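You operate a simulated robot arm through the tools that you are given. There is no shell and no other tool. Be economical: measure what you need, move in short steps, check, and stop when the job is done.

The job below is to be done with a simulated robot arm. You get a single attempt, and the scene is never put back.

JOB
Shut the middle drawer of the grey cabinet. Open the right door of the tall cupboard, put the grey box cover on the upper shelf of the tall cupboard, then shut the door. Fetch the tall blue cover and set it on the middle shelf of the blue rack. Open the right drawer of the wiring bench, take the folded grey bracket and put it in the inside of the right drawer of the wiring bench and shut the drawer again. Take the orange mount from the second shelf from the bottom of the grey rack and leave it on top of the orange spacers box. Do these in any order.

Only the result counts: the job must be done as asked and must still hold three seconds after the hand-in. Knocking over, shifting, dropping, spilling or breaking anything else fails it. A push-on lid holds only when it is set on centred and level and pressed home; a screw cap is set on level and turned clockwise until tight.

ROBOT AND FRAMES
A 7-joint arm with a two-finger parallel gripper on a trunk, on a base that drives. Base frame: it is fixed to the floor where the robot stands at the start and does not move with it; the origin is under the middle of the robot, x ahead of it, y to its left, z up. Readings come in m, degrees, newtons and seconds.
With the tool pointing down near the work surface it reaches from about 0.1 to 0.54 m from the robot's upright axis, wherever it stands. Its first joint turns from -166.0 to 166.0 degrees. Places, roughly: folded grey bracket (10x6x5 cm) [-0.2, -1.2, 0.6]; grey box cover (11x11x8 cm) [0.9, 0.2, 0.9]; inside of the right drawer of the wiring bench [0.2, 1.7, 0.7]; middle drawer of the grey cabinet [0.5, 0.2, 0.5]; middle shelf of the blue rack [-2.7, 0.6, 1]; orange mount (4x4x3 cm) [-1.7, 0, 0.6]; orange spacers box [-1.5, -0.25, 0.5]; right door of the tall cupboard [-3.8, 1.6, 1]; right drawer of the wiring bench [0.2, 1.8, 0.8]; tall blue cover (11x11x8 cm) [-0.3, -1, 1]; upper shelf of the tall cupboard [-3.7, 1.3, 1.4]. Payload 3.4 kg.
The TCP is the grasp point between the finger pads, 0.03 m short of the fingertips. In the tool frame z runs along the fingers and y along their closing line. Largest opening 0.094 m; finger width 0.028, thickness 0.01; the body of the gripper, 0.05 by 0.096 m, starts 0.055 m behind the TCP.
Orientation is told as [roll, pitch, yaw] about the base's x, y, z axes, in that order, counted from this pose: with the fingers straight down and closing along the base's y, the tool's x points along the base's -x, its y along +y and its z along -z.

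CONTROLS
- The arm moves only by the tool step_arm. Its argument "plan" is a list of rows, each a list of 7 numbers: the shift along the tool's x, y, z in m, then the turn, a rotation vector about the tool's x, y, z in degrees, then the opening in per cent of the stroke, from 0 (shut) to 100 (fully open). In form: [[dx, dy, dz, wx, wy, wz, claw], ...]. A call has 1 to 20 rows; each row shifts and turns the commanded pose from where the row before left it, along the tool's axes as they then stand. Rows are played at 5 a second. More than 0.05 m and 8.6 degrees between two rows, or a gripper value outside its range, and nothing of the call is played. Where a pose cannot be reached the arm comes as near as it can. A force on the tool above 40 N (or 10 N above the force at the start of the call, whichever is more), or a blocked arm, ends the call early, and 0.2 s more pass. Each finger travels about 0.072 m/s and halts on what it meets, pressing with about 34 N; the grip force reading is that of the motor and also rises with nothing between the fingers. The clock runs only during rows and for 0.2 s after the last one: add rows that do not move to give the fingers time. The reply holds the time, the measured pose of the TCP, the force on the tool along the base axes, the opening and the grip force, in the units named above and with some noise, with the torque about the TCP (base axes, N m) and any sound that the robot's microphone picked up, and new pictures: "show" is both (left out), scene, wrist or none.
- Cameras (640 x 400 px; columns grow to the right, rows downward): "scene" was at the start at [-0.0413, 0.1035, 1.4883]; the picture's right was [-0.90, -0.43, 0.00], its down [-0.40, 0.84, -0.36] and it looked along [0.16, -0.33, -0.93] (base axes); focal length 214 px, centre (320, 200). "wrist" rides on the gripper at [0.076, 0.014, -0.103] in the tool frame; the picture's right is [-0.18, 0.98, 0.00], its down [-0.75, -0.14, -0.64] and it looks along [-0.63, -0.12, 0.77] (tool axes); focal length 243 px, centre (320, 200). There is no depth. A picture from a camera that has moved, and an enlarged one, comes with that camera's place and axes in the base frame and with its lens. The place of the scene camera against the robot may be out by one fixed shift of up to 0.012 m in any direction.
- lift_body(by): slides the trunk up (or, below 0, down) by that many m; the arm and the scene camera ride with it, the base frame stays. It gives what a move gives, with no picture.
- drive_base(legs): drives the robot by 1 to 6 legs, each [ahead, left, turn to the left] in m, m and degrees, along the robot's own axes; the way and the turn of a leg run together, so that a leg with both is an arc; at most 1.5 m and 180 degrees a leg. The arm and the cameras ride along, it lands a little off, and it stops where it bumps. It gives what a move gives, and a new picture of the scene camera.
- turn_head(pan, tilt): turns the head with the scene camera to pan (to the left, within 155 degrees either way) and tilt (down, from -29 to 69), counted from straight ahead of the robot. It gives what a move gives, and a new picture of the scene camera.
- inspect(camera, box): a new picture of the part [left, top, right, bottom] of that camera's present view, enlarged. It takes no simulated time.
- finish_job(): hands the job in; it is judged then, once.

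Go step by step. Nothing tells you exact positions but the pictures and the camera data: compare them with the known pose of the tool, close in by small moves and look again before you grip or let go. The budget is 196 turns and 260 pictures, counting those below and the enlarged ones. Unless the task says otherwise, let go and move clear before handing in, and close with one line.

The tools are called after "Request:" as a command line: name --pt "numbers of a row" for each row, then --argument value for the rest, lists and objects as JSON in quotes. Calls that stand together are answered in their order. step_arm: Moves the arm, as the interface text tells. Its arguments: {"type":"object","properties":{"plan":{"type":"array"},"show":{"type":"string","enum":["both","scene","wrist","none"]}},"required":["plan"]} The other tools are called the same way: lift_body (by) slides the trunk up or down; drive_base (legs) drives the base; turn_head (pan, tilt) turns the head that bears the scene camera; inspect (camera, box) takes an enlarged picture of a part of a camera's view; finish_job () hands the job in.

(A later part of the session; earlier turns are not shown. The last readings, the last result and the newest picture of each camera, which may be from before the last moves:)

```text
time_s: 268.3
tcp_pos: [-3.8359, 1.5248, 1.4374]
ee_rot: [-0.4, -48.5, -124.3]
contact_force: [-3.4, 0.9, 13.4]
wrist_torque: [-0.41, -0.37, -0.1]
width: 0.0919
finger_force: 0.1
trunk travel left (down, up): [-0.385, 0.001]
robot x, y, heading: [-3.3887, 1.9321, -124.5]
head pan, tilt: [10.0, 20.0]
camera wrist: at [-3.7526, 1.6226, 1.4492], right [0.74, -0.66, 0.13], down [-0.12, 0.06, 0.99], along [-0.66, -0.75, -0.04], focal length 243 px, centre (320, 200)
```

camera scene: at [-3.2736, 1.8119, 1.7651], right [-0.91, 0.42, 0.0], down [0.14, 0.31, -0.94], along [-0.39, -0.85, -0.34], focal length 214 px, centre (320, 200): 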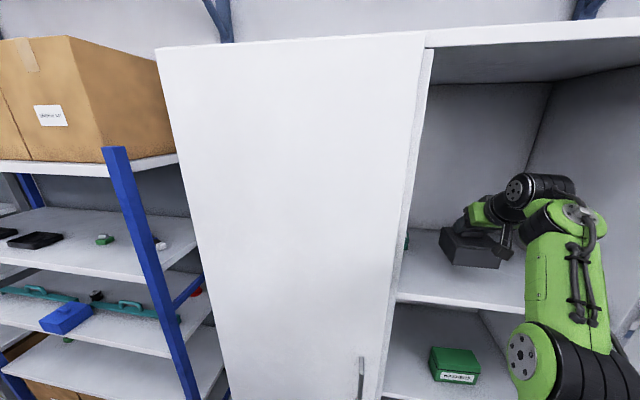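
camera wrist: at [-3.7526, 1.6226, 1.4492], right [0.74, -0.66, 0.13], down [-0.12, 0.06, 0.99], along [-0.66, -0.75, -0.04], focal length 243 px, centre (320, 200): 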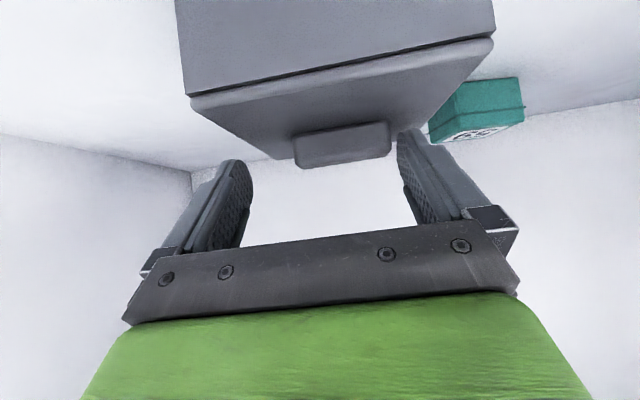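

Request:
step_arm --pt "-0.0022 0.002 -0.002 0 0 0 100" --pt "0 0.01 0 0 0 0 100" --pt "0 0 -0.02 0 0 0 100" --pt "0 0 -0.03 0 0 0 100" --pt "0 0 -0.03 0 0 0 100" --show "wrist"

Request:
drive_base --legs '[[-0.28, 0, 0]]'

Request:
inspect --camera "scene" --box '[340, 60, 640, 300]'

```text
time_s: 269.5
tcp_pos: [-3.7918, 1.5672, 1.4924]
ee_rot: [-0.4, -48.2, -124.1]
contact_force: [-1.1, 0.1, -0.4]
wrist_torque: [-0.02, 0.02, 0.0]
width: 0.094
finger_force: 0.0
trunk travel left (down, up): [-0.385, 0.001]
robot x, y, heading: [-3.3872, 1.9271, -124.7]
head pan, tilt: [10.0, 20.0]
camera wrist: at [-3.7068, 1.6641, 1.5039], right [0.74, -0.66, 0.13], down [-0.13, 0.06, 0.99], along [-0.66, -0.75, -0.04], focal length 243 px, centre (320, 200)
```

wrist: 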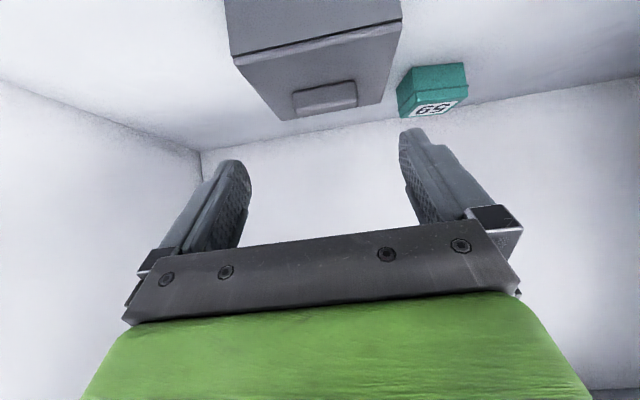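

```text
time_s: 271.5
tcp_pos: [-3.6337, 1.7993, 1.493]
ee_rot: [-0.4, -48.1, -124.4]
contact_force: [-0.8, 0.1, -0.6]
wrist_torque: [-0.01, -0.02, 0.0]
width: 0.094
finger_force: 0.2
trunk travel left (down, up): [-0.385, 0.001]
robot x, y, heading: [-3.231, 2.1607, -125.1]
head pan, tilt: [10.0, 20.0]
camera scene: at [-3.1141, 2.0416, 1.765], right [-0.91, 0.42, 0.0], down [0.14, 0.31, -0.94], along [-0.4, -0.85, -0.34], focal length 214 px, centre (320, 200)
```

scene: 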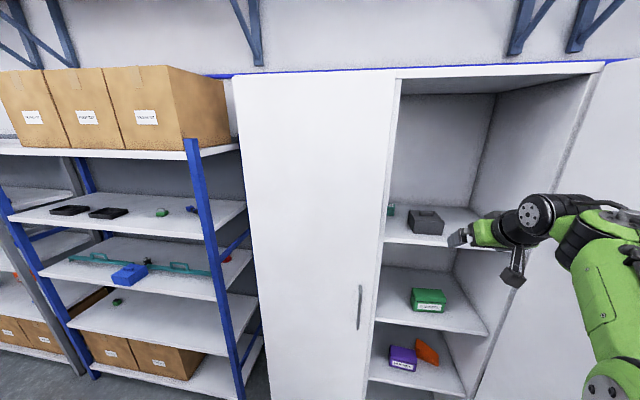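

```text
1.67 times, centred on (490, 180) of scene
camera zoom: at [-3.1141, 2.0416, 1.765], right [-0.91, 0.42, 0.0], down [0.14, 0.31, -0.94], along [-0.4, -0.85, -0.34], focal length 358 px, centre (37, 233)
```

zoom: 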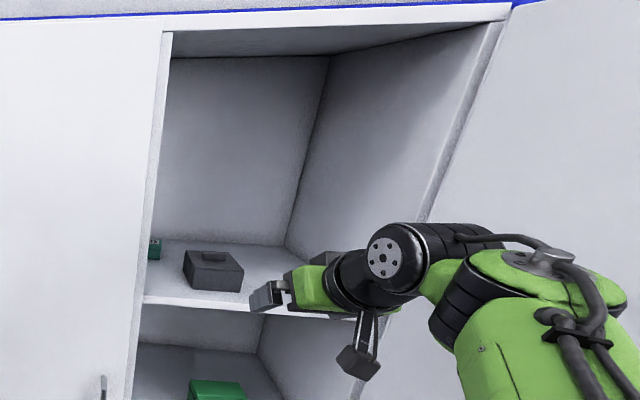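

The grey cover sits on the upper shelf. Now to shut the door, I'll straddle the door's free edge with the open fingers and swing it in. First a look at the door edge, and the tool turned horizontal.

Request:
drive_base --legs '[[-0.08, 0, 0]]'

Request:
step_arm --pt "0 0 -0.02 0 -8 0 100" --pt "0 0 -0.02 0 -8 0 100" --pt "0.01 0 -0.02 0 -8 0 100" --pt "0.02 0 -0.02 0 -8 0 100" --pt "0.03 0 -0.02 0 -8 0 100" --pt "0.04 0 0 0 -2 0 100" --pt "0.04 0 0 0 0 0 100" --show "none"

Request:
turn_head --pan -30 --tilt 30

```text
time_s: 272.5
tcp_pos: [-3.5871, 1.8661, 1.4927]
ee_rot: [-0.4, -48.2, -124.5]
contact_force: [-0.1, 0.1, 0.8]
wrist_torque: [-0.03, 0.01, -0.03]
width: 0.0939
finger_force: 0.0
trunk travel left (down, up): [-0.385, 0.001]
robot x, y, heading: [-3.1843, 2.2264, -125.0]
head pan, tilt: [10.0, 20.0]
camera scene: at [-3.0677, 2.1078, 1.7651], right [-0.91, 0.42, 0.0], down [0.14, 0.31, -0.94], along [-0.4, -0.85, -0.34], focal length 214 px, centre (320, 200)
```

scene: 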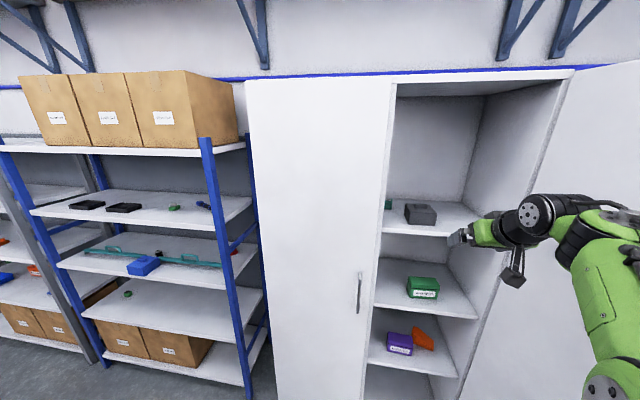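

```text
time_s: 274.1
tcp_pos: [-3.5249, 1.9512, 1.3989]
ee_rot: [-156.3, -89.6, 31.3]
contact_force: [-1.0, 0.0, 0.1]
wrist_torque: [-0.01, 0.04, 0.02]
width: 0.0939
finger_force: 0.2
trunk travel left (down, up): [-0.385, 0.001]
robot x, y, heading: [-3.1825, 2.2284, -125.0]
head pan, tilt: [10.0, 20.0]
```

```text
time_s: 275.2
tcp_pos: [-3.5244, 1.9517, 1.3997]
ee_rot: [-132.5, -89.7, 7.8]
contact_force: [-0.7, 0.4, -0.1]
wrist_torque: [0.01, 0.0, -0.03]
width: 0.0939
finger_force: 0.2
trunk travel left (down, up): [-0.385, 0.001]
robot x, y, heading: [-3.1798, 2.2287, -125.2]
head pan, tilt: [-30.0, 30.0]
camera scene: at [-3.111, 2.1529, 1.749], right [-0.42, 0.91, 0.0], down [0.45, 0.21, -0.87], along [-0.79, -0.37, -0.5], focal length 214 px, centre (320, 200)
```

scene: 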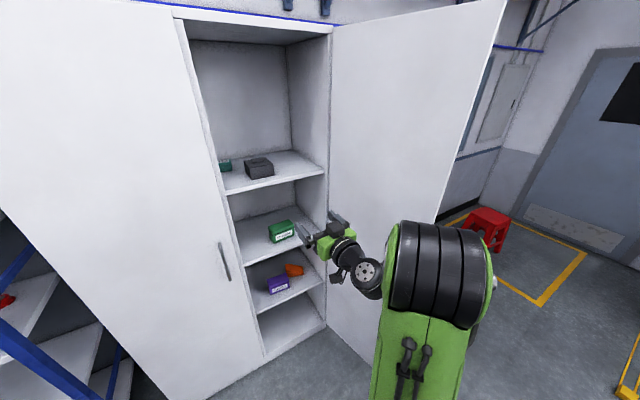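

The door stands at about 110°, its edge near A 4.46. I retract the fingers a bit and move right so they face the door edge.

Request:
step_arm --pt "0 0 -0.04 0 0 0 100" --pt "0 0 -0.04 0 0 0 100" --show "none"

Request:
drive_base --legs '[[-0.03, 0, 0.4], [0, -0.42, 0]]'

Request:
step_arm --pt "0 0 0 0 0 0 100" --show "both"

```text
time_s: 275.8
tcp_pos: [-3.5149, 1.9669, 1.3996]
ee_rot: [-126.4, -89.7, 1.6]
contact_force: [-0.4, -0.2, 0.6]
wrist_torque: [-0.02, 0.03, 0.0]
width: 0.094
finger_force: 0.1
out of reach, approached as far as the arm can: row 1, 2
trunk travel left (down, up): [-0.385, 0.001]
robot x, y, heading: [-3.1831, 2.2231, -125.2]
head pan, tilt: [-30.0, 30.0]
```

```text
time_s: 278.6
tcp_pos: [-3.7892, 2.1966, 1.4015]
ee_rot: [103.1, -89.6, 135.8]
contact_force: [26.6, -1.9, 1.1]
wrist_torque: [-0.06, 0.27, 0.12]
width: 0.0805
finger_force: 0.3
trunk travel left (down, up): [-0.385, 0.001]
robot x, y, heading: [-3.4798, 2.4675, -124.6]
head pan, tilt: [-30.0, 30.0]
stopped in leg 2: the force on the tool passed its limit at 48 N (the readings are from after the stop); the commanded pose is now the measured one
camera scene: at [-3.4005, 2.3991, 1.7489], right [-0.43, 0.9, 0.0], down [0.45, 0.22, -0.87], along [-0.78, -0.38, -0.5], focal length 214 px, centre (320, 200)
```

scene: 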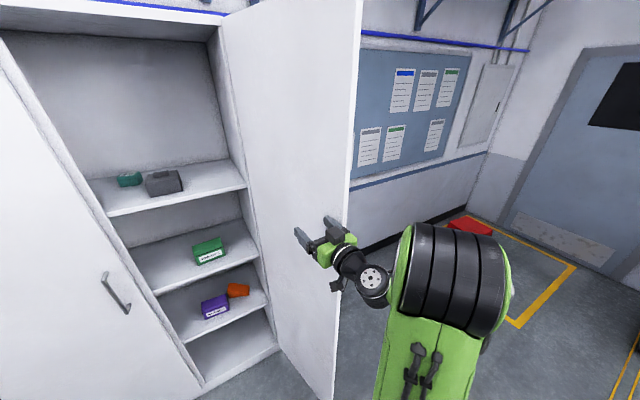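

```text
time_s: 279.0
tcp_pos: [-3.7891, 2.1964, 1.3994]
ee_rot: [104.1, -89.8, 134.4]
contact_force: [26.4, -2.9, 2.1]
wrist_torque: [0.02, 0.19, 0.17]
width: 0.0805
finger_force: 0.1
trunk travel left (down, up): [-0.385, 0.001]
robot x, y, heading: [-3.4779, 2.4706, -124.4]
head pan, tilt: [-30.0, 30.0]
camera scene: at [-3.3981, 2.3965, 1.7486], right [-0.43, 0.9, 0.0], down [0.45, 0.22, -0.87], along [-0.78, -0.38, -0.5], focal length 214 px, centre (320, 200)
camera wrist: at [-3.7235, 2.2769, 1.3234], right [0.84, -0.51, 0.19], down [0.21, 0.62, 0.75], along [-0.5, -0.59, 0.63], focal length 243 px, centre (320, 200)
```

scene: 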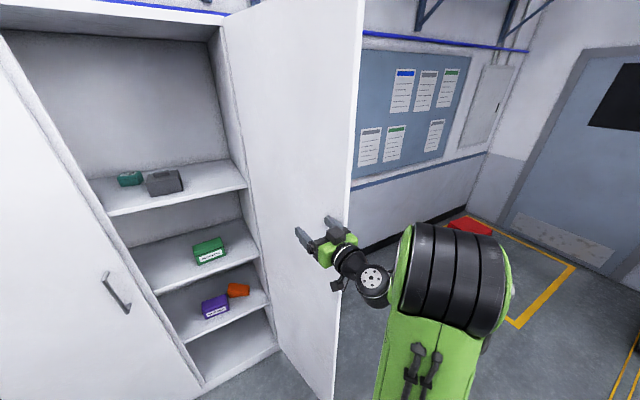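
wrist: 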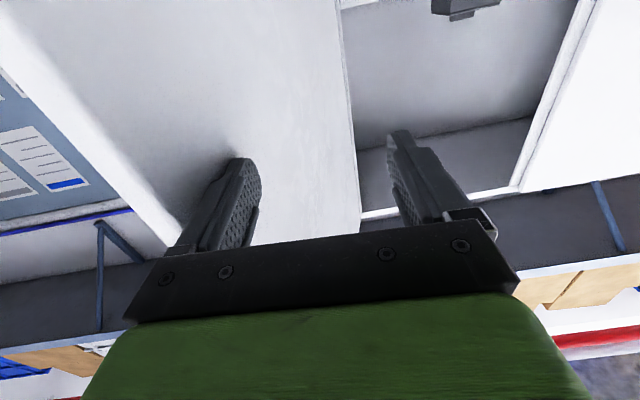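

The right finger meets the inner face just inside the edge. I step left, back off 9 cm, go right past the edge line and look.

Request:
drive_base --legs '[[0, 0.03, 0], [-0.09, 0, 0]]'

Request:
step_arm --pt "0 0 0 0 0 0 100" --show "wrist"

```text
time_s: 280.6
tcp_pos: [-3.7315, 2.2186, 1.3962]
ee_rot: [54.1, -89.5, -177.4]
contact_force: [0.2, -0.2, -1.3]
wrist_torque: [-0.02, 0.0, 0.05]
width: 0.0941
finger_force: 0.0
trunk travel left (down, up): [-0.385, 0.001]
robot x, y, heading: [-3.4019, 2.4795, -126.0]
head pan, tilt: [-30.0, 30.0]
stopped in leg 2: the robot was blocked; the commanded pose is now the measured one
camera scene: at [-3.3349, 2.4052, 1.749], right [-0.41, 0.91, 0.0], down [0.46, 0.2, -0.87], along [-0.79, -0.35, -0.5], focal length 214 px, centre (320, 200)
```

scene: 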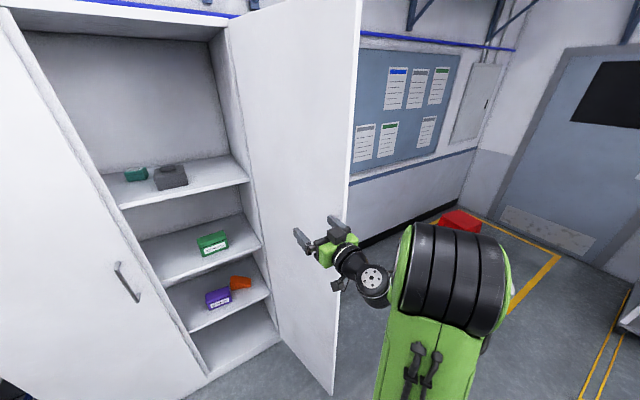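

```text
time_s: 281.0
tcp_pos: [-3.7304, 2.2186, 1.397]
ee_rot: [57.5, -89.5, 179.0]
contact_force: [-0.7, -0.6, 0.4]
wrist_torque: [-0.02, -0.02, -0.01]
width: 0.0941
finger_force: 0.1
trunk travel left (down, up): [-0.385, 0.001]
robot x, y, heading: [-3.4016, 2.4794, -125.8]
head pan, tilt: [-30.0, 30.0]
camera wrist: at [-3.6607, 2.2969, 1.3212], right [0.82, -0.54, 0.19], down [0.23, 0.61, 0.76], along [-0.53, -0.57, 0.63], focal length 243 px, centre (320, 200)
```

wrist: 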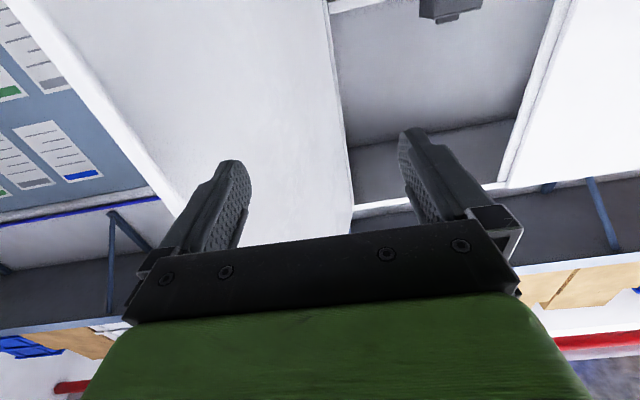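

The base can't back further, but the fingertips now just clear the door edge. I move right 13 cm and check that the fingers straddle it.

Request:
drive_base --legs '[[0, -0.13, 0.5]]'

Request:
step_arm --pt "0 0 0 0 0 0 100" --show "wrist"

```text
time_s: 281.9
tcp_pos: [-3.7479, 2.2297, 1.3972]
ee_rot: [64.9, -89.5, 170.3]
contact_force: [0.6, -0.5, -0.2]
wrist_torque: [0.01, -0.03, 0.04]
width: 0.0936
finger_force: 0.0
trunk travel left (down, up): [-0.385, 0.001]
robot x, y, heading: [-3.4116, 2.4791, -127.6]
head pan, tilt: [-30.0, 30.0]
stopped in leg 1: the robot was blocked; the commanded pose is now the measured one
camera scene: at [-3.3481, 2.4059, 1.7491], right [-0.38, 0.92, 0.0], down [0.46, 0.19, -0.87], along [-0.8, -0.33, -0.5], focal length 214 px, centre (320, 200)
```

scene: 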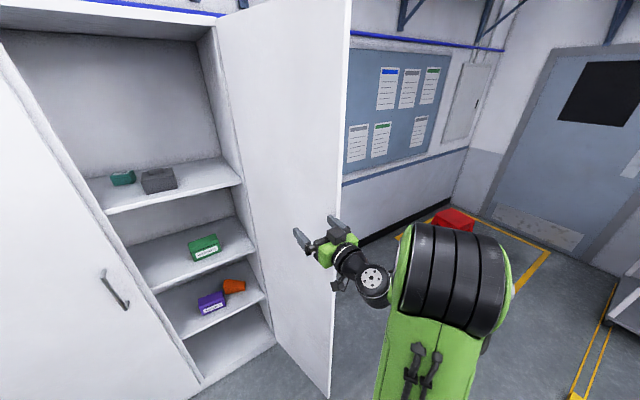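

```text
time_s: 282.3
tcp_pos: [-3.7468, 2.2301, 1.3989]
ee_rot: [67.4, -89.6, 167.5]
contact_force: [0.3, -0.7, -0.5]
wrist_torque: [0.02, 0.02, -0.03]
width: 0.0942
finger_force: 0.1
trunk travel left (down, up): [-0.385, 0.001]
robot x, y, heading: [-3.4161, 2.4814, -127.6]
head pan, tilt: [-30.0, 30.0]
camera wrist: at [-3.675, 2.3056, 1.3219], right [0.8, -0.56, 0.19], down [0.25, 0.61, 0.75], along [-0.54, -0.56, 0.63], focal length 243 px, centre (320, 200)
```

wrist: 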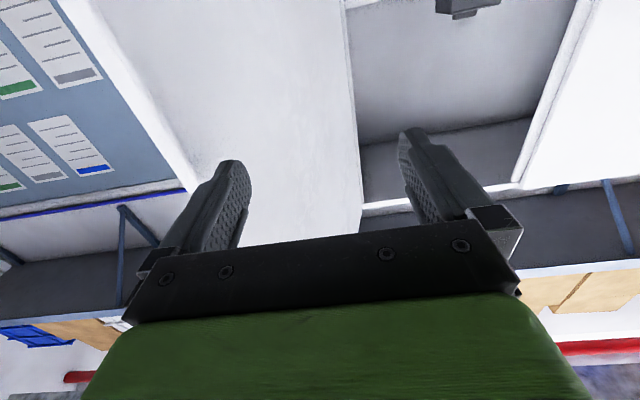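

Something behind keeps blocking the base, so I look back at it before moving.

Request:
turn_head --pan -140 --tilt 50

Request:
turn_head --pan 145 --tilt 45

```text
time_s: 284.2
tcp_pos: [-3.7463, 2.2297, 1.3971]
ee_rot: [66.7, -89.6, 168.4]
contact_force: [0.6, -0.7, -0.1]
wrist_torque: [0.0, 0.01, 0.01]
width: 0.094
finger_force: 0.0
trunk travel left (down, up): [-0.385, 0.001]
robot x, y, heading: [-3.4156, 2.4817, -127.3]
head pan, tilt: [-140.0, 50.0]
camera scene: at [-3.2653, 2.5173, 1.7195], right [1.0, 0.04, 0.0], down [0.03, -0.77, -0.64], along [-0.03, 0.64, -0.77], focal length 214 px, centre (320, 200)
```

scene: 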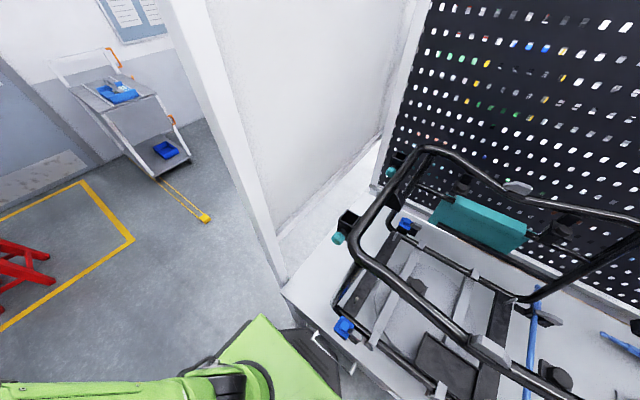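

```text
time_s: 288.1
tcp_pos: [-3.747, 2.2284, 1.3973]
ee_rot: [66.4, -89.6, 168.5]
contact_force: [0.3, 0.0, 0.2]
wrist_torque: [-0.01, 0.02, 0.03]
width: 0.0941
finger_force: 0.0
trunk travel left (down, up): [-0.385, 0.001]
robot x, y, heading: [-3.4135, 2.4826, -127.4]
head pan, tilt: [145.0, 45.0]
camera scene: at [-3.1844, 2.4647, 1.7264], right [0.3, -0.95, 0.0], down [-0.67, -0.21, -0.71], along [0.67, 0.21, -0.71], focal length 214 px, centre (320, 200)
```

scene: 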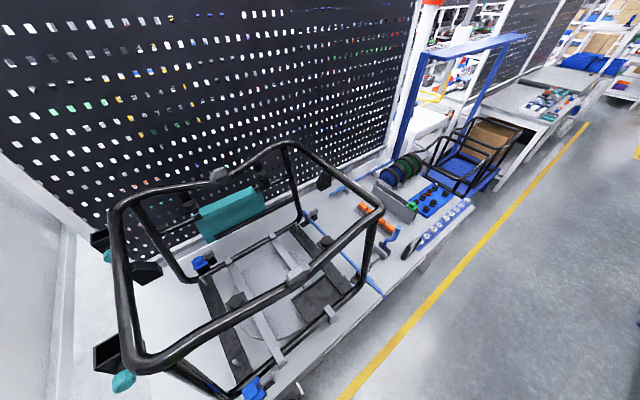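

A bench sits just behind. I'll go round the door's edge: step left, turn to face along the aisle, and drive past the edge to the outer side.

Request:
drive_base --legs '[[0.02, 0.25, 2.2], [0.04, 0, 0], [0, 0, -90]]'

Request:
turn_head --pan 25 --tilt 35

```text
time_s: 294.2
tcp_pos: [-3.5194, 2.5997, 1.3977]
ee_rot: [66.7, -89.5, 82.0]
contact_force: [-0.2, -0.2, -0.1]
wrist_torque: [0.0, 0.0, -0.02]
width: 0.0941
finger_force: 0.0
trunk travel left (down, up): [-0.385, 0.001]
robot x, y, heading: [-3.2436, 2.2797, 146.0]
head pan, tilt: [145.0, 45.0]
camera scene: at [-3.2565, 2.0495, 1.7264], right [-0.93, -0.36, 0.0], down [-0.25, 0.66, -0.71], along [0.25, -0.66, -0.71], focal length 214 px, centre (320, 200)
```

scene: 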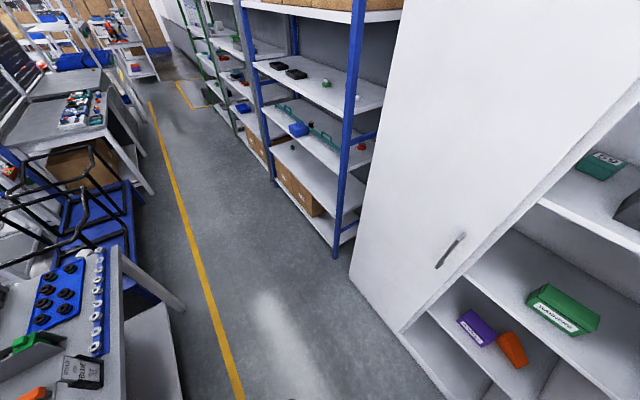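

```text
time_s: 296.2
tcp_pos: [-3.5184, 2.6001, 1.3973]
ee_rot: [66.6, -89.5, 81.9]
contact_force: [-0.3, 0.6, 0.0]
wrist_torque: [-0.01, 0.02, 0.02]
width: 0.094
finger_force: 0.1
trunk travel left (down, up): [-0.385, 0.001]
robot x, y, heading: [-3.2448, 2.2827, 145.9]
head pan, tilt: [25.0, 35.0]
camera scene: at [-3.3728, 2.139, 1.7412], right [0.16, 0.99, 0.0], down [0.57, -0.09, -0.82], along [-0.81, 0.13, -0.57], focal length 214 px, centre (320, 200)
```

scene: 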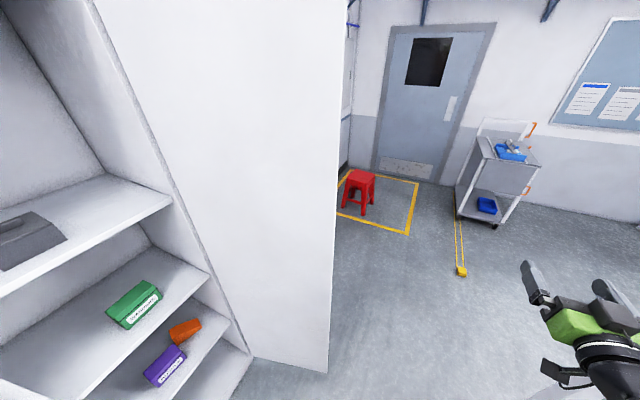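

Clear path past the door's edge. I drive along the aisle past it.

Request:
drive_base --legs '[[0.85, -0.015, -0.7]]'

Request:
turn_head --pan 110 --tilt 35

```text
time_s: 300.8
tcp_pos: [-4.2183, 3.1099, 1.3978]
ee_rot: [65.5, -89.5, 81.7]
contact_force: [-0.6, -0.7, 0.0]
wrist_torque: [-0.02, 0.01, 0.04]
width: 0.0939
finger_force: 0.0
trunk travel left (down, up): [-0.385, 0.001]
robot x, y, heading: [-3.9527, 2.7838, 144.9]
head pan, tilt: [25.0, 35.0]
camera scene: at [-4.0818, 2.6468, 1.7412], right [0.18, 0.98, 0.0], down [0.56, -0.1, -0.82], along [-0.81, 0.15, -0.57], focal length 214 px, centre (320, 200)
```

scene: 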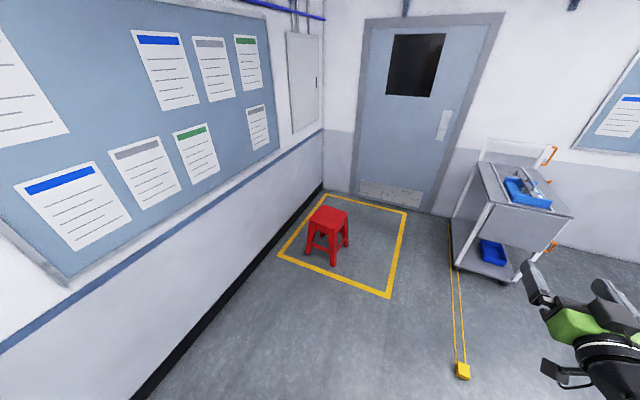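

```text
time_s: 302.4
tcp_pos: [-4.2185, 3.1103, 1.398]
ee_rot: [66.2, -89.6, 81.0]
contact_force: [-0.1, -0.3, 1.0]
wrist_torque: [0.01, -0.03, -0.01]
width: 0.0939
finger_force: 0.1
trunk travel left (down, up): [-0.385, 0.001]
robot x, y, heading: [-3.9458, 2.7898, 144.7]
head pan, tilt: [110.0, 35.0]
camera scene: at [-4.0183, 2.546, 1.7412], right [-0.96, 0.26, 0.0], down [0.15, 0.55, -0.82], along [-0.22, -0.79, -0.57], focal length 214 px, centre (320, 200)
```

scene: 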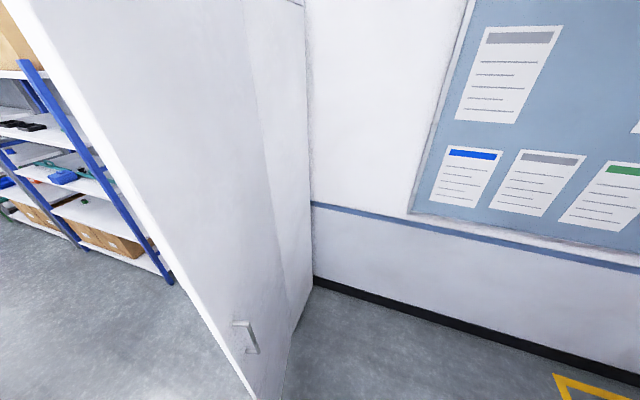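

I'm on the outer side of the door. I turn to face the cupboard wall, close the fingers and sweep left against the door's outer face.

Request:
drive_base --legs '[[0, 0, 90.3], [0.1, 0, 0]]'

Request:
step_arm --pt "0 0 0 0 0 0 0" --pt "0 0 0 0 0 0 0" --pt "0 0 0 0 0 0 0" --pt "0 0 0 0 0 0 0" --show "none"

Request:
turn_head --pan 25 --tilt 35

```text
time_s: 307.4
tcp_pos: [-4.3215, 2.4222, 1.3973]
ee_rot: [64.2, -89.6, 175.0]
contact_force: [0.0, -0.3, -0.3]
wrist_torque: [-0.01, -0.01, -0.01]
width: 0.0942
finger_force: 0.1
trunk travel left (down, up): [-0.385, 0.001]
robot x, y, heading: [-4.0061, 2.7008, -123.2]
head pan, tilt: [110.0, 35.0]
camera scene: at [-3.7679, 2.6488, 1.7412], right [-0.23, -0.97, 0.0], down [-0.56, 0.13, -0.82], along [0.8, -0.19, -0.57], focal length 214 px, centre (320, 200)
```

scene: 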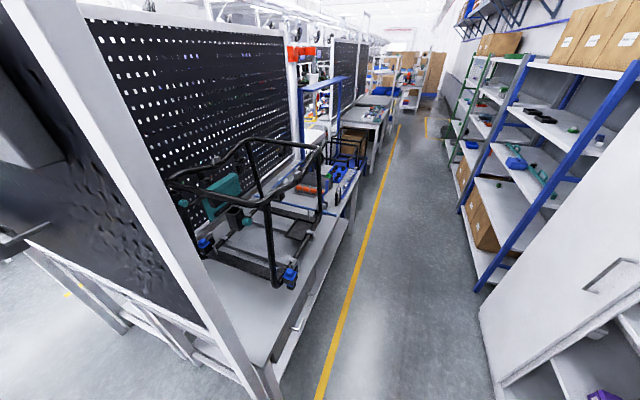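

```text
time_s: 308.4
tcp_pos: [-4.3213, 2.424, 1.3982]
ee_rot: [66.8, -89.7, 172.4]
contact_force: [0.1, 0.6, 0.2]
wrist_torque: [0.02, 0.04, 0.02]
width: 0.0001
finger_force: 33.0
trunk travel left (down, up): [-0.385, 0.001]
robot x, y, heading: [-4.0064, 2.7023, -123.6]
head pan, tilt: [110.0, 35.0]
```

```text
time_s: 310.0
tcp_pos: [-4.3211, 2.4227, 1.397]
ee_rot: [67.1, -89.6, 172.2]
contact_force: [0.2, 0.8, 0.1]
wrist_torque: [-0.03, 0.0, 0.0]
width: 0.0
finger_force: 33.1
trunk travel left (down, up): [-0.385, 0.001]
robot x, y, heading: [-4.0106, 2.7002, -123.2]
head pan, tilt: [25.0, 35.0]
camera scene: at [-3.866, 2.5824, 1.7412], right [-0.99, 0.14, 0.0], down [0.08, 0.57, -0.82], along [-0.12, -0.81, -0.57], focal length 214 px, centre (320, 200)
```

scene: 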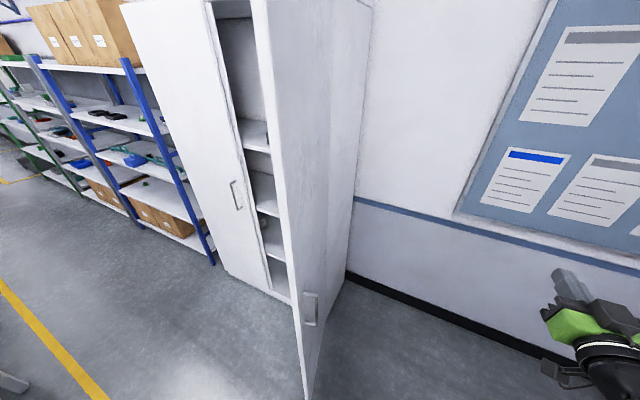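

Request:
drive_base --legs '[[-0.1, 0, -1.6]]'

Request:
step_arm --pt "0 0 0.04 0 0 0 0" --pt "0 0 0.04 0 0 0 0" --pt "0 0 0.03 0 0 0 0" --show "none"

Request:
drive_base --legs '[[0, 0.5, 0]]'

```text
time_s: 311.1
tcp_pos: [-4.2746, 2.5133, 1.3973]
ee_rot: [71.2, -89.6, 166.5]
contact_force: [0.2, -0.5, 0.5]
wrist_torque: [-0.03, -0.01, 0.02]
width: 0.0
finger_force: 32.7
trunk travel left (down, up): [-0.385, 0.001]
robot x, y, heading: [-3.9499, 2.7803, -125.1]
head pan, tilt: [25.0, 35.0]
camera scene: at [-3.8142, 2.66, 1.7412], right [-0.98, 0.17, 0.0], down [0.1, 0.56, -0.82], along [-0.14, -0.81, -0.57], focal length 214 px, centre (320, 200)
```

scene: 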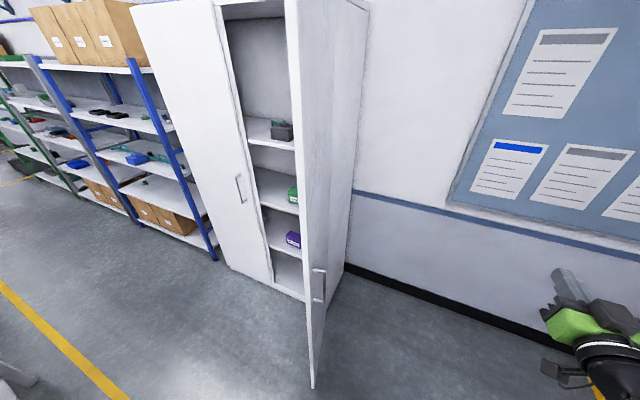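

```text
time_s: 311.9
tcp_pos: [-4.336, 2.4172, 1.3973]
ee_rot: [62.2, -89.6, 175.3]
contact_force: [0.6, -0.5, -0.2]
wrist_torque: [-0.02, -0.02, 0.0]
width: 0.0001
finger_force: 32.8
trunk travel left (down, up): [-0.385, 0.001]
robot x, y, heading: [-3.9519, 2.7815, -124.9]
head pan, tilt: [25.0, 35.0]
```

```text
time_s: 314.9
tcp_pos: [-3.9319, 2.1361, 1.3993]
ee_rot: [64.4, -89.6, 172.5]
contact_force: [0.7, 0.3, -0.2]
wrist_torque: [0.02, -0.03, -0.02]
width: 0.0003
finger_force: 32.8
trunk travel left (down, up): [-0.385, 0.001]
robot x, y, heading: [-3.5487, 2.4956, -125.7]
head pan, tilt: [25.0, 35.0]
camera scene: at [-3.41, 2.3691, 1.7411], right [-0.98, 0.19, 0.0], down [0.11, 0.56, -0.82], along [-0.15, -0.8, -0.57], focal length 214 px, centre (320, 200)
```

scene: 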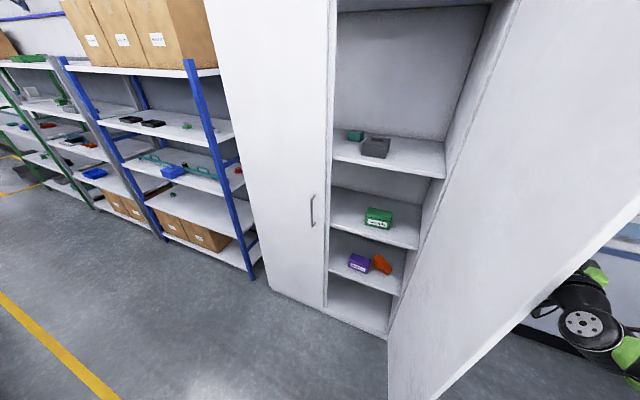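

Request:
drive_base --legs '[[0.02, 0.2, 1]]'

```text
time_s: 316.5
tcp_pos: [-3.7777, 2.0004, 1.3978]
ee_rot: [62.6, -89.6, 175.3]
contact_force: [0.1, 0.1, -0.1]
wrist_torque: [-0.01, -0.02, 0.0]
width: 0.0
finger_force: 33.4
trunk travel left (down, up): [-0.385, 0.001]
robot x, y, heading: [-3.3959, 2.3642, -124.5]
head pan, tilt: [25.0, 35.0]
camera scene: at [-3.2589, 2.2416, 1.7411], right [-0.99, 0.17, 0.0], down [0.1, 0.57, -0.82], along [-0.14, -0.81, -0.57], focal length 214 px, centre (320, 200)
```

scene: 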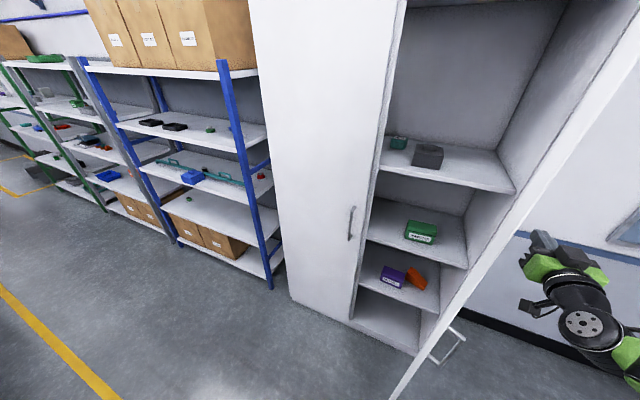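

The door follows the push (about 67° now). I continue left a little, then push forward.

Request:
drive_base --legs '[[0, 0.13, 0], [0.1, 0, 0]]'

```text
time_s: 318.5
tcp_pos: [-3.7267, 1.8452, 1.397]
ee_rot: [60.7, -89.7, 177.0]
contact_force: [0.1, 1.5, 0.4]
wrist_torque: [-0.01, 0.01, 0.01]
width: 0.0001
finger_force: 32.7
trunk travel left (down, up): [-0.385, 0.001]
robot x, y, heading: [-3.3439, 2.2094, -125.1]
head pan, tilt: [25.0, 35.0]
camera scene: at [-3.2075, 2.086, 1.7412], right [-0.99, 0.17, 0.0], down [0.1, 0.57, -0.82], along [-0.14, -0.81, -0.57], focal length 214 px, centre (320, 200)
```

scene: 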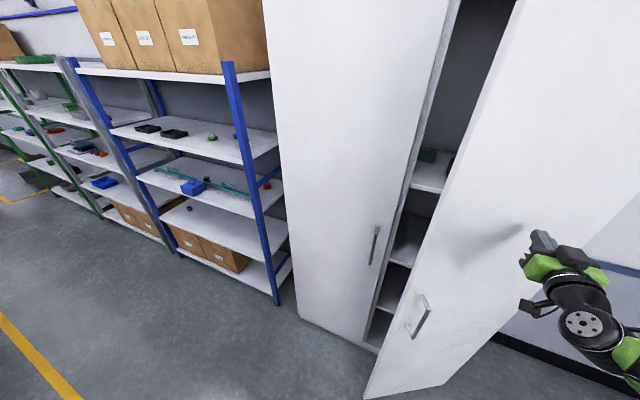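

Request:
drive_base --legs '[[0.06, 0.12, 0], [0.08, 0, 0]]'

Request:
step_arm --pt "0 0 0.01 0 0 0 0" --pt "0 0 0.01 0 0 0 0" --pt "0 0 0.01 0 0 0 0" --pt "0 0 0.01 0 0 0 0" --pt "0 0 0.01 0 0 0 0" --pt "0 0 0.01 0 0 0 0" --show "scene"

```text
time_s: 320.4
tcp_pos: [-3.7079, 1.6631, 1.3977]
ee_rot: [56.2, -89.5, -178.4]
contact_force: [0.6, -0.1, -0.1]
wrist_torque: [-0.02, -0.04, -0.03]
width: 0.0003
finger_force: 33.1
trunk travel left (down, up): [-0.385, 0.001]
robot x, y, heading: [-3.3268, 2.0297, -124.6]
head pan, tilt: [25.0, 35.0]
camera scene: at [-3.1895, 1.9052, 1.7411], right [-0.99, 0.17, 0.0], down [0.1, 0.57, -0.82], along [-0.14, -0.81, -0.57], focal length 214 px, centre (320, 200)
```

scene: 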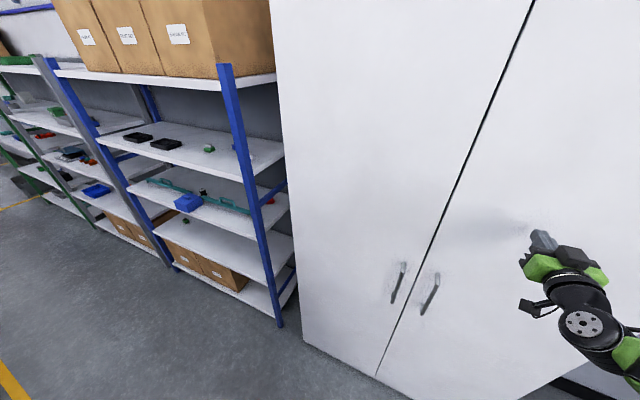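

```text
time_s: 321.5
tcp_pos: [-3.7207, 1.643, 1.3971]
ee_rot: [54.0, -89.5, -176.3]
contact_force: [21.4, 26.9, 1.4]
wrist_torque: [-0.3, 0.1, -0.13]
width: 0.0001
finger_force: 32.5
trunk travel left (down, up): [-0.385, 0.001]
robot x, y, heading: [-3.3263, 2.0312, -124.6]
head pan, tilt: [25.0, 35.0]
stopped in row 5: the force on the tool passed its limit at 50 N (the readings are from after the stop); the commanded pose is now the measured one
camera scene: at [-3.1804, 1.9171, 1.7412], right [-0.99, 0.17, 0.0], down [0.09, 0.56, -0.82], along [-0.14, -0.81, -0.57], focal length 214 px, centre (320, 200)
```

scene: 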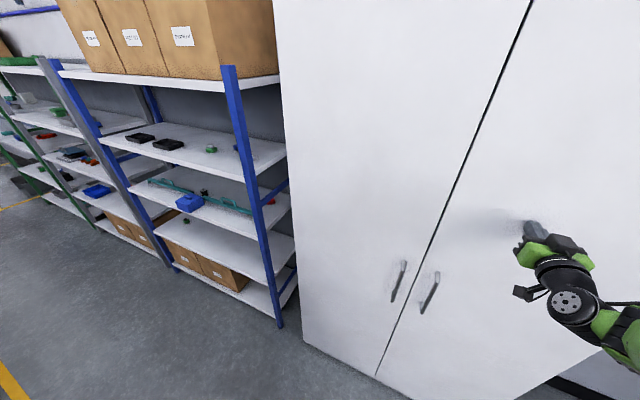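

The door is shut firm. Next is the wiring bench, which stands behind the pegboard row; I retract and head round the end of the row to look.

Request:
step_arm --pt "0 0 -0.04 0 0 0 0" --pt "0 0 -0.04 0 0 0 0" --pt "0 0 -0.04 0 0 0 0" --show "none"

Request:
drive_base --legs '[[-0.28, 0, 0], [0, -0.9, 0]]'

Request:
turn_head --pan -155 --tilt 20

```text
time_s: 322.3
tcp_pos: [-3.6657, 1.7359, 1.397]
ee_rot: [32.6, -89.0, -154.8]
contact_force: [0.0, -0.5, -0.1]
wrist_torque: [-0.01, -0.02, -0.01]
width: 0.0
finger_force: 33.0
trunk travel left (down, up): [-0.385, 0.001]
robot x, y, heading: [-3.3304, 2.028, -124.6]
head pan, tilt: [25.0, 35.0]
```

```text
time_s: 328.6
tcp_pos: [-4.2586, 2.493, 1.3967]
ee_rot: [32.6, -89.0, -156.2]
contact_force: [-0.4, 0.5, -0.6]
wrist_torque: [-0.02, -0.02, 0.03]
width: 0.0
finger_force: 32.6
trunk travel left (down, up): [-0.385, 0.001]
robot x, y, heading: [-3.9156, 2.7793, -126.2]
head pan, tilt: [25.0, 35.0]
camera scene: at [-3.7771, 2.6535, 1.7412], right [-0.98, 0.19, 0.0], down [0.11, 0.56, -0.82], along [-0.15, -0.8, -0.57], focal length 214 px, centre (320, 200)
```

scene: 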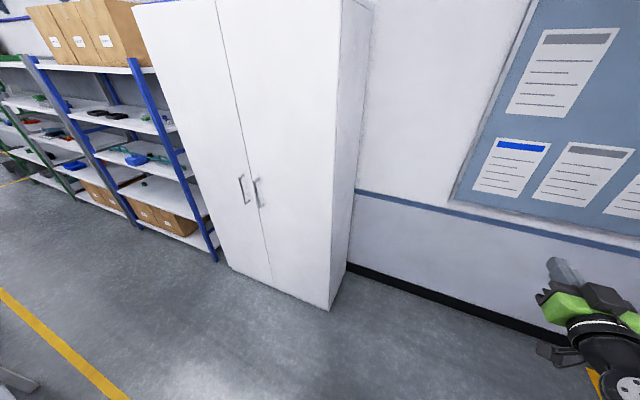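

```text
time_s: 331.3
tcp_pos: [-4.2581, 2.492, 1.3966]
ee_rot: [32.2, -89.1, -155.8]
contact_force: [-0.5, 0.3, 0.3]
wrist_torque: [0.04, 0.06, -0.02]
width: 0.0
finger_force: 33.0
trunk travel left (down, up): [-0.385, 0.001]
robot x, y, heading: [-3.9122, 2.7789, -125.7]
head pan, tilt: [-154.7, 20.0]
camera scene: at [-3.7433, 2.8314, 1.7651], right [0.98, -0.18, 0.0], down [-0.06, -0.34, -0.94], along [0.17, 0.92, -0.34], focal length 214 px, centre (320, 200)
```

scene: 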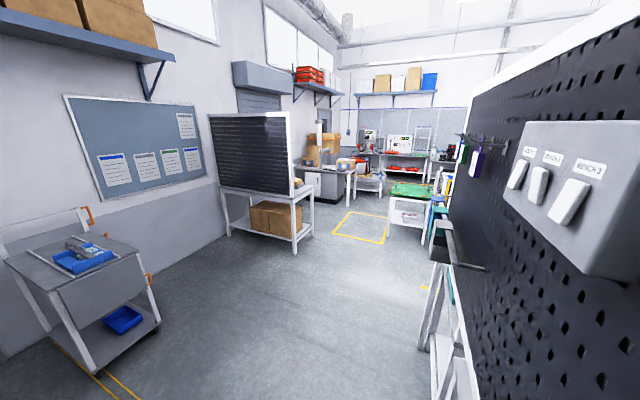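

There's an open area beyond the row's end. I back round it into the second aisle.

Request:
drive_base --legs '[[-0.3, -0.12, 0.9], [-1.0, 0, 0], [-1.1, 0, 0]]'

Request:
turn_head --pan 75 --tilt 25

```text
time_s: 343.5
tcp_pos: [-2.9702, 4.5373, 1.3972]
ee_rot: [32.4, -89.0, -152.6]
contact_force: [0.5, 0.2, 0.2]
wrist_torque: [-0.03, 0.02, -0.01]
width: 0.0
finger_force: 33.2
trunk travel left (down, up): [-0.385, 0.001]
robot x, y, heading: [-2.6421, 4.8409, -122.5]
head pan, tilt: [-154.7, 20.0]
camera scene: at [-2.4758, 4.906, 1.765], right [0.99, -0.13, 0.0], down [-0.04, -0.34, -0.94], along [0.12, 0.93, -0.34], focal length 214 px, centre (320, 200)
```

scene: 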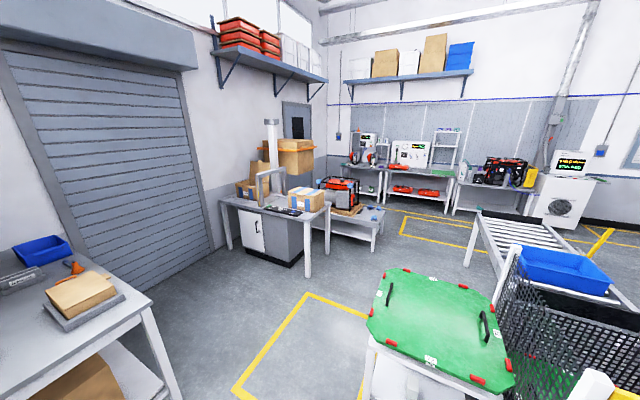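

```text
time_s: 346.8
tcp_pos: [-2.9709, 4.5382, 1.3955]
ee_rot: [32.2, -89.0, -152.4]
contact_force: [-0.3, 0.2, 0.6]
wrist_torque: [0.04, 0.03, 0.02]
width: 0.0
finger_force: 33.4
trunk travel left (down, up): [-0.385, 0.001]
robot x, y, heading: [-2.6395, 4.8419, -122.6]
head pan, tilt: [75.0, 25.0]
camera scene: at [-2.4257, 4.7454, 1.757], right [-0.74, -0.67, 0.0], down [-0.28, 0.31, -0.91], along [0.61, -0.67, -0.42], focal length 214 px, centre (320, 200)
```

scene: 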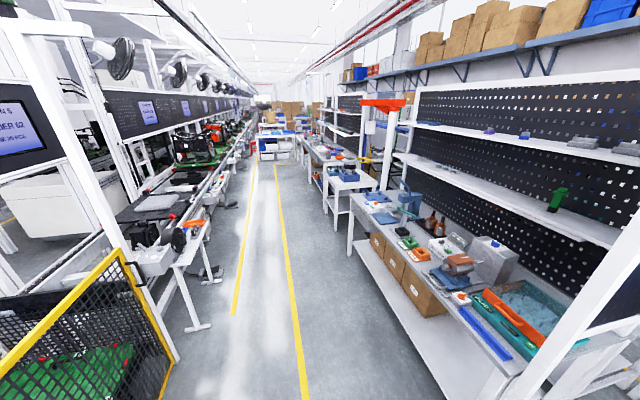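

Aisle 2 is clear between yellow lines. I drive along it sideways toward the wiring bench.

Request:
drive_base --legs '[[-0.05, 0, -2.4], [0, 1.3, 0], [0, 1.3, 0]]'

Request:
turn_head --pan 40 --tilt 35

```text
time_s: 360.0
tcp_pos: [-0.7833, 3.1434, 1.3969]
ee_rot: [31.7, -89.0, -152.9]
contact_force: [-0.3, 0.9, 0.3]
wrist_torque: [0.01, 0.01, 0.03]
width: 0.0
finger_force: 33.1
trunk travel left (down, up): [-0.385, 0.001]
robot x, y, heading: [-0.4527, 3.443, -123.7]
head pan, tilt: [75.0, 25.0]
camera scene: at [-0.2352, 3.3422, 1.7569], right [-0.75, -0.66, 0.0], down [-0.28, 0.32, -0.91], along [0.6, -0.68, -0.42], focal length 214 px, centre (320, 200)
```

scene: 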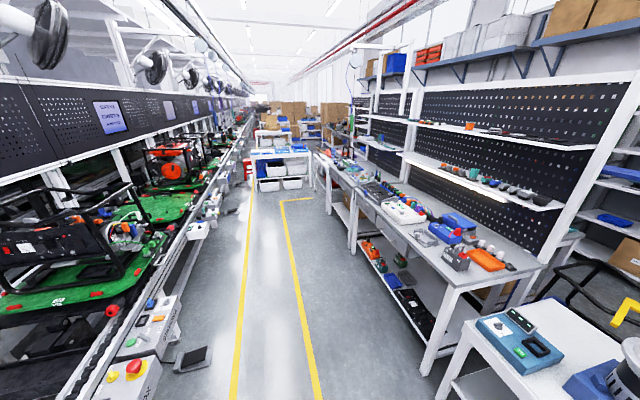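

```text
time_s: 361.0
tcp_pos: [-0.7832, 3.1443, 1.3972]
ee_rot: [32.1, -89.0, -153.2]
contact_force: [0.1, 0.4, -0.8]
wrist_torque: [0.0, 0.01, 0.04]
width: 0.0
finger_force: 33.3
trunk travel left (down, up): [-0.385, 0.001]
robot x, y, heading: [-0.4514, 3.4417, -123.8]
head pan, tilt: [40.0, 35.0]
camera scene: at [-0.2863, 3.3239, 1.7412], right [-0.99, -0.11, 0.0], down [-0.06, 0.57, -0.82], along [0.09, -0.81, -0.57], focal length 214 px, centre (320, 200)
```

scene: 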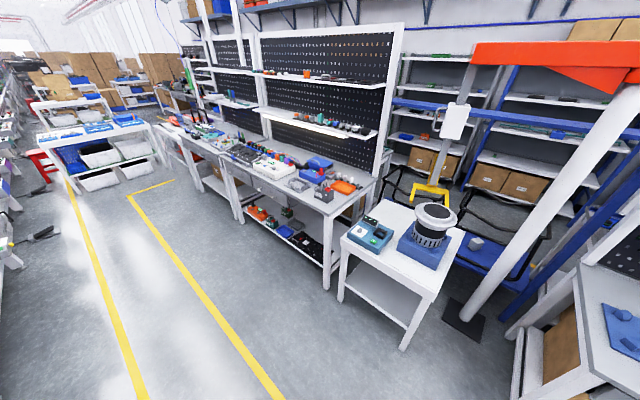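

The wiring bench should be the long bench ahead-left. I continue 1.2 m and look straight at it.

Request:
drive_base --legs '[[0, 1.25, -1]]'

Request:
turn_head --pan 10 --tilt 40

```text
time_s: 367.4
tcp_pos: [0.2334, 2.4341, 1.3971]
ee_rot: [31.9, -89.0, -156.2]
contact_force: [0.2, -1.0, 0.0]
wrist_torque: [0.02, 0.0, 0.0]
width: 0.0
finger_force: 33.0
trunk travel left (down, up): [-0.385, 0.001]
robot x, y, heading: [0.5817, 2.7187, -126.8]
head pan, tilt: [40.0, 35.0]
camera scene: at [0.7404, 2.5872, 1.7412], right [-1.0, -0.06, 0.0], down [-0.03, 0.57, -0.82], along [0.05, -0.82, -0.57], focal length 214 px, centre (320, 200)
```

scene: 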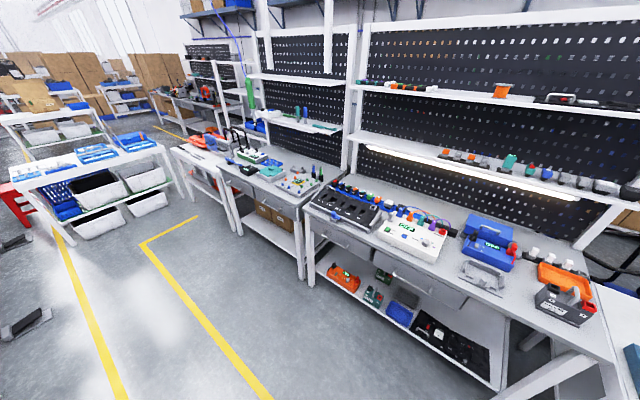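

```text
time_s: 368.3
tcp_pos: [0.2349, 2.4349, 1.3975]
ee_rot: [32.3, -89.0, -156.4]
contact_force: [0.7, 0.8, 0.4]
wrist_torque: [0.02, 0.01, 0.01]
width: 0.0001
finger_force: 33.3
trunk travel left (down, up): [-0.385, 0.001]
robot x, y, heading: [0.5821, 2.7143, -126.5]
head pan, tilt: [10.0, 40.0]
camera scene: at [0.697, 2.5993, 1.7336], right [-0.89, 0.45, 0.0], down [0.29, 0.57, -0.77], along [-0.34, -0.68, -0.64], focal length 214 px, centre (320, 200)
```

scene: 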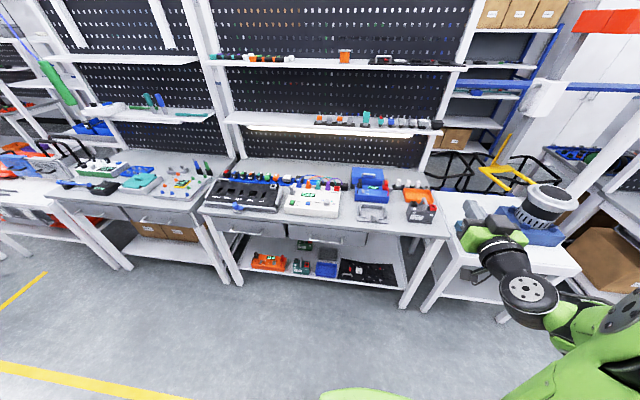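

Request:
inspect --camera "scene" --box '[200, 170, 440, 300]'

```text
2.67 times, centred on (320, 235) of scene
camera zoom: at [0.697, 2.5993, 1.7336], right [-0.89, 0.45, 0.0], down [0.29, 0.57, -0.77], along [-0.34, -0.68, -0.64], focal length 572 px, centre (320, 107)
```

zoom: 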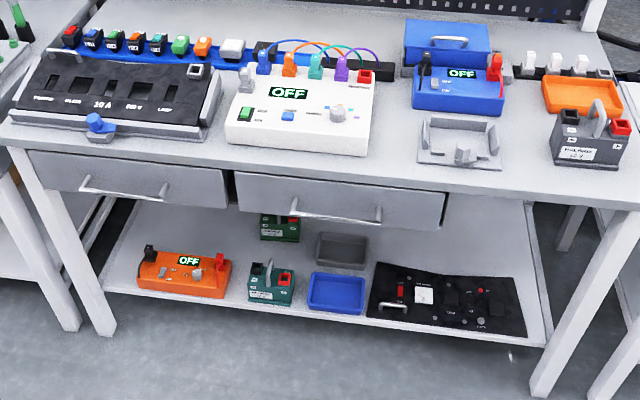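

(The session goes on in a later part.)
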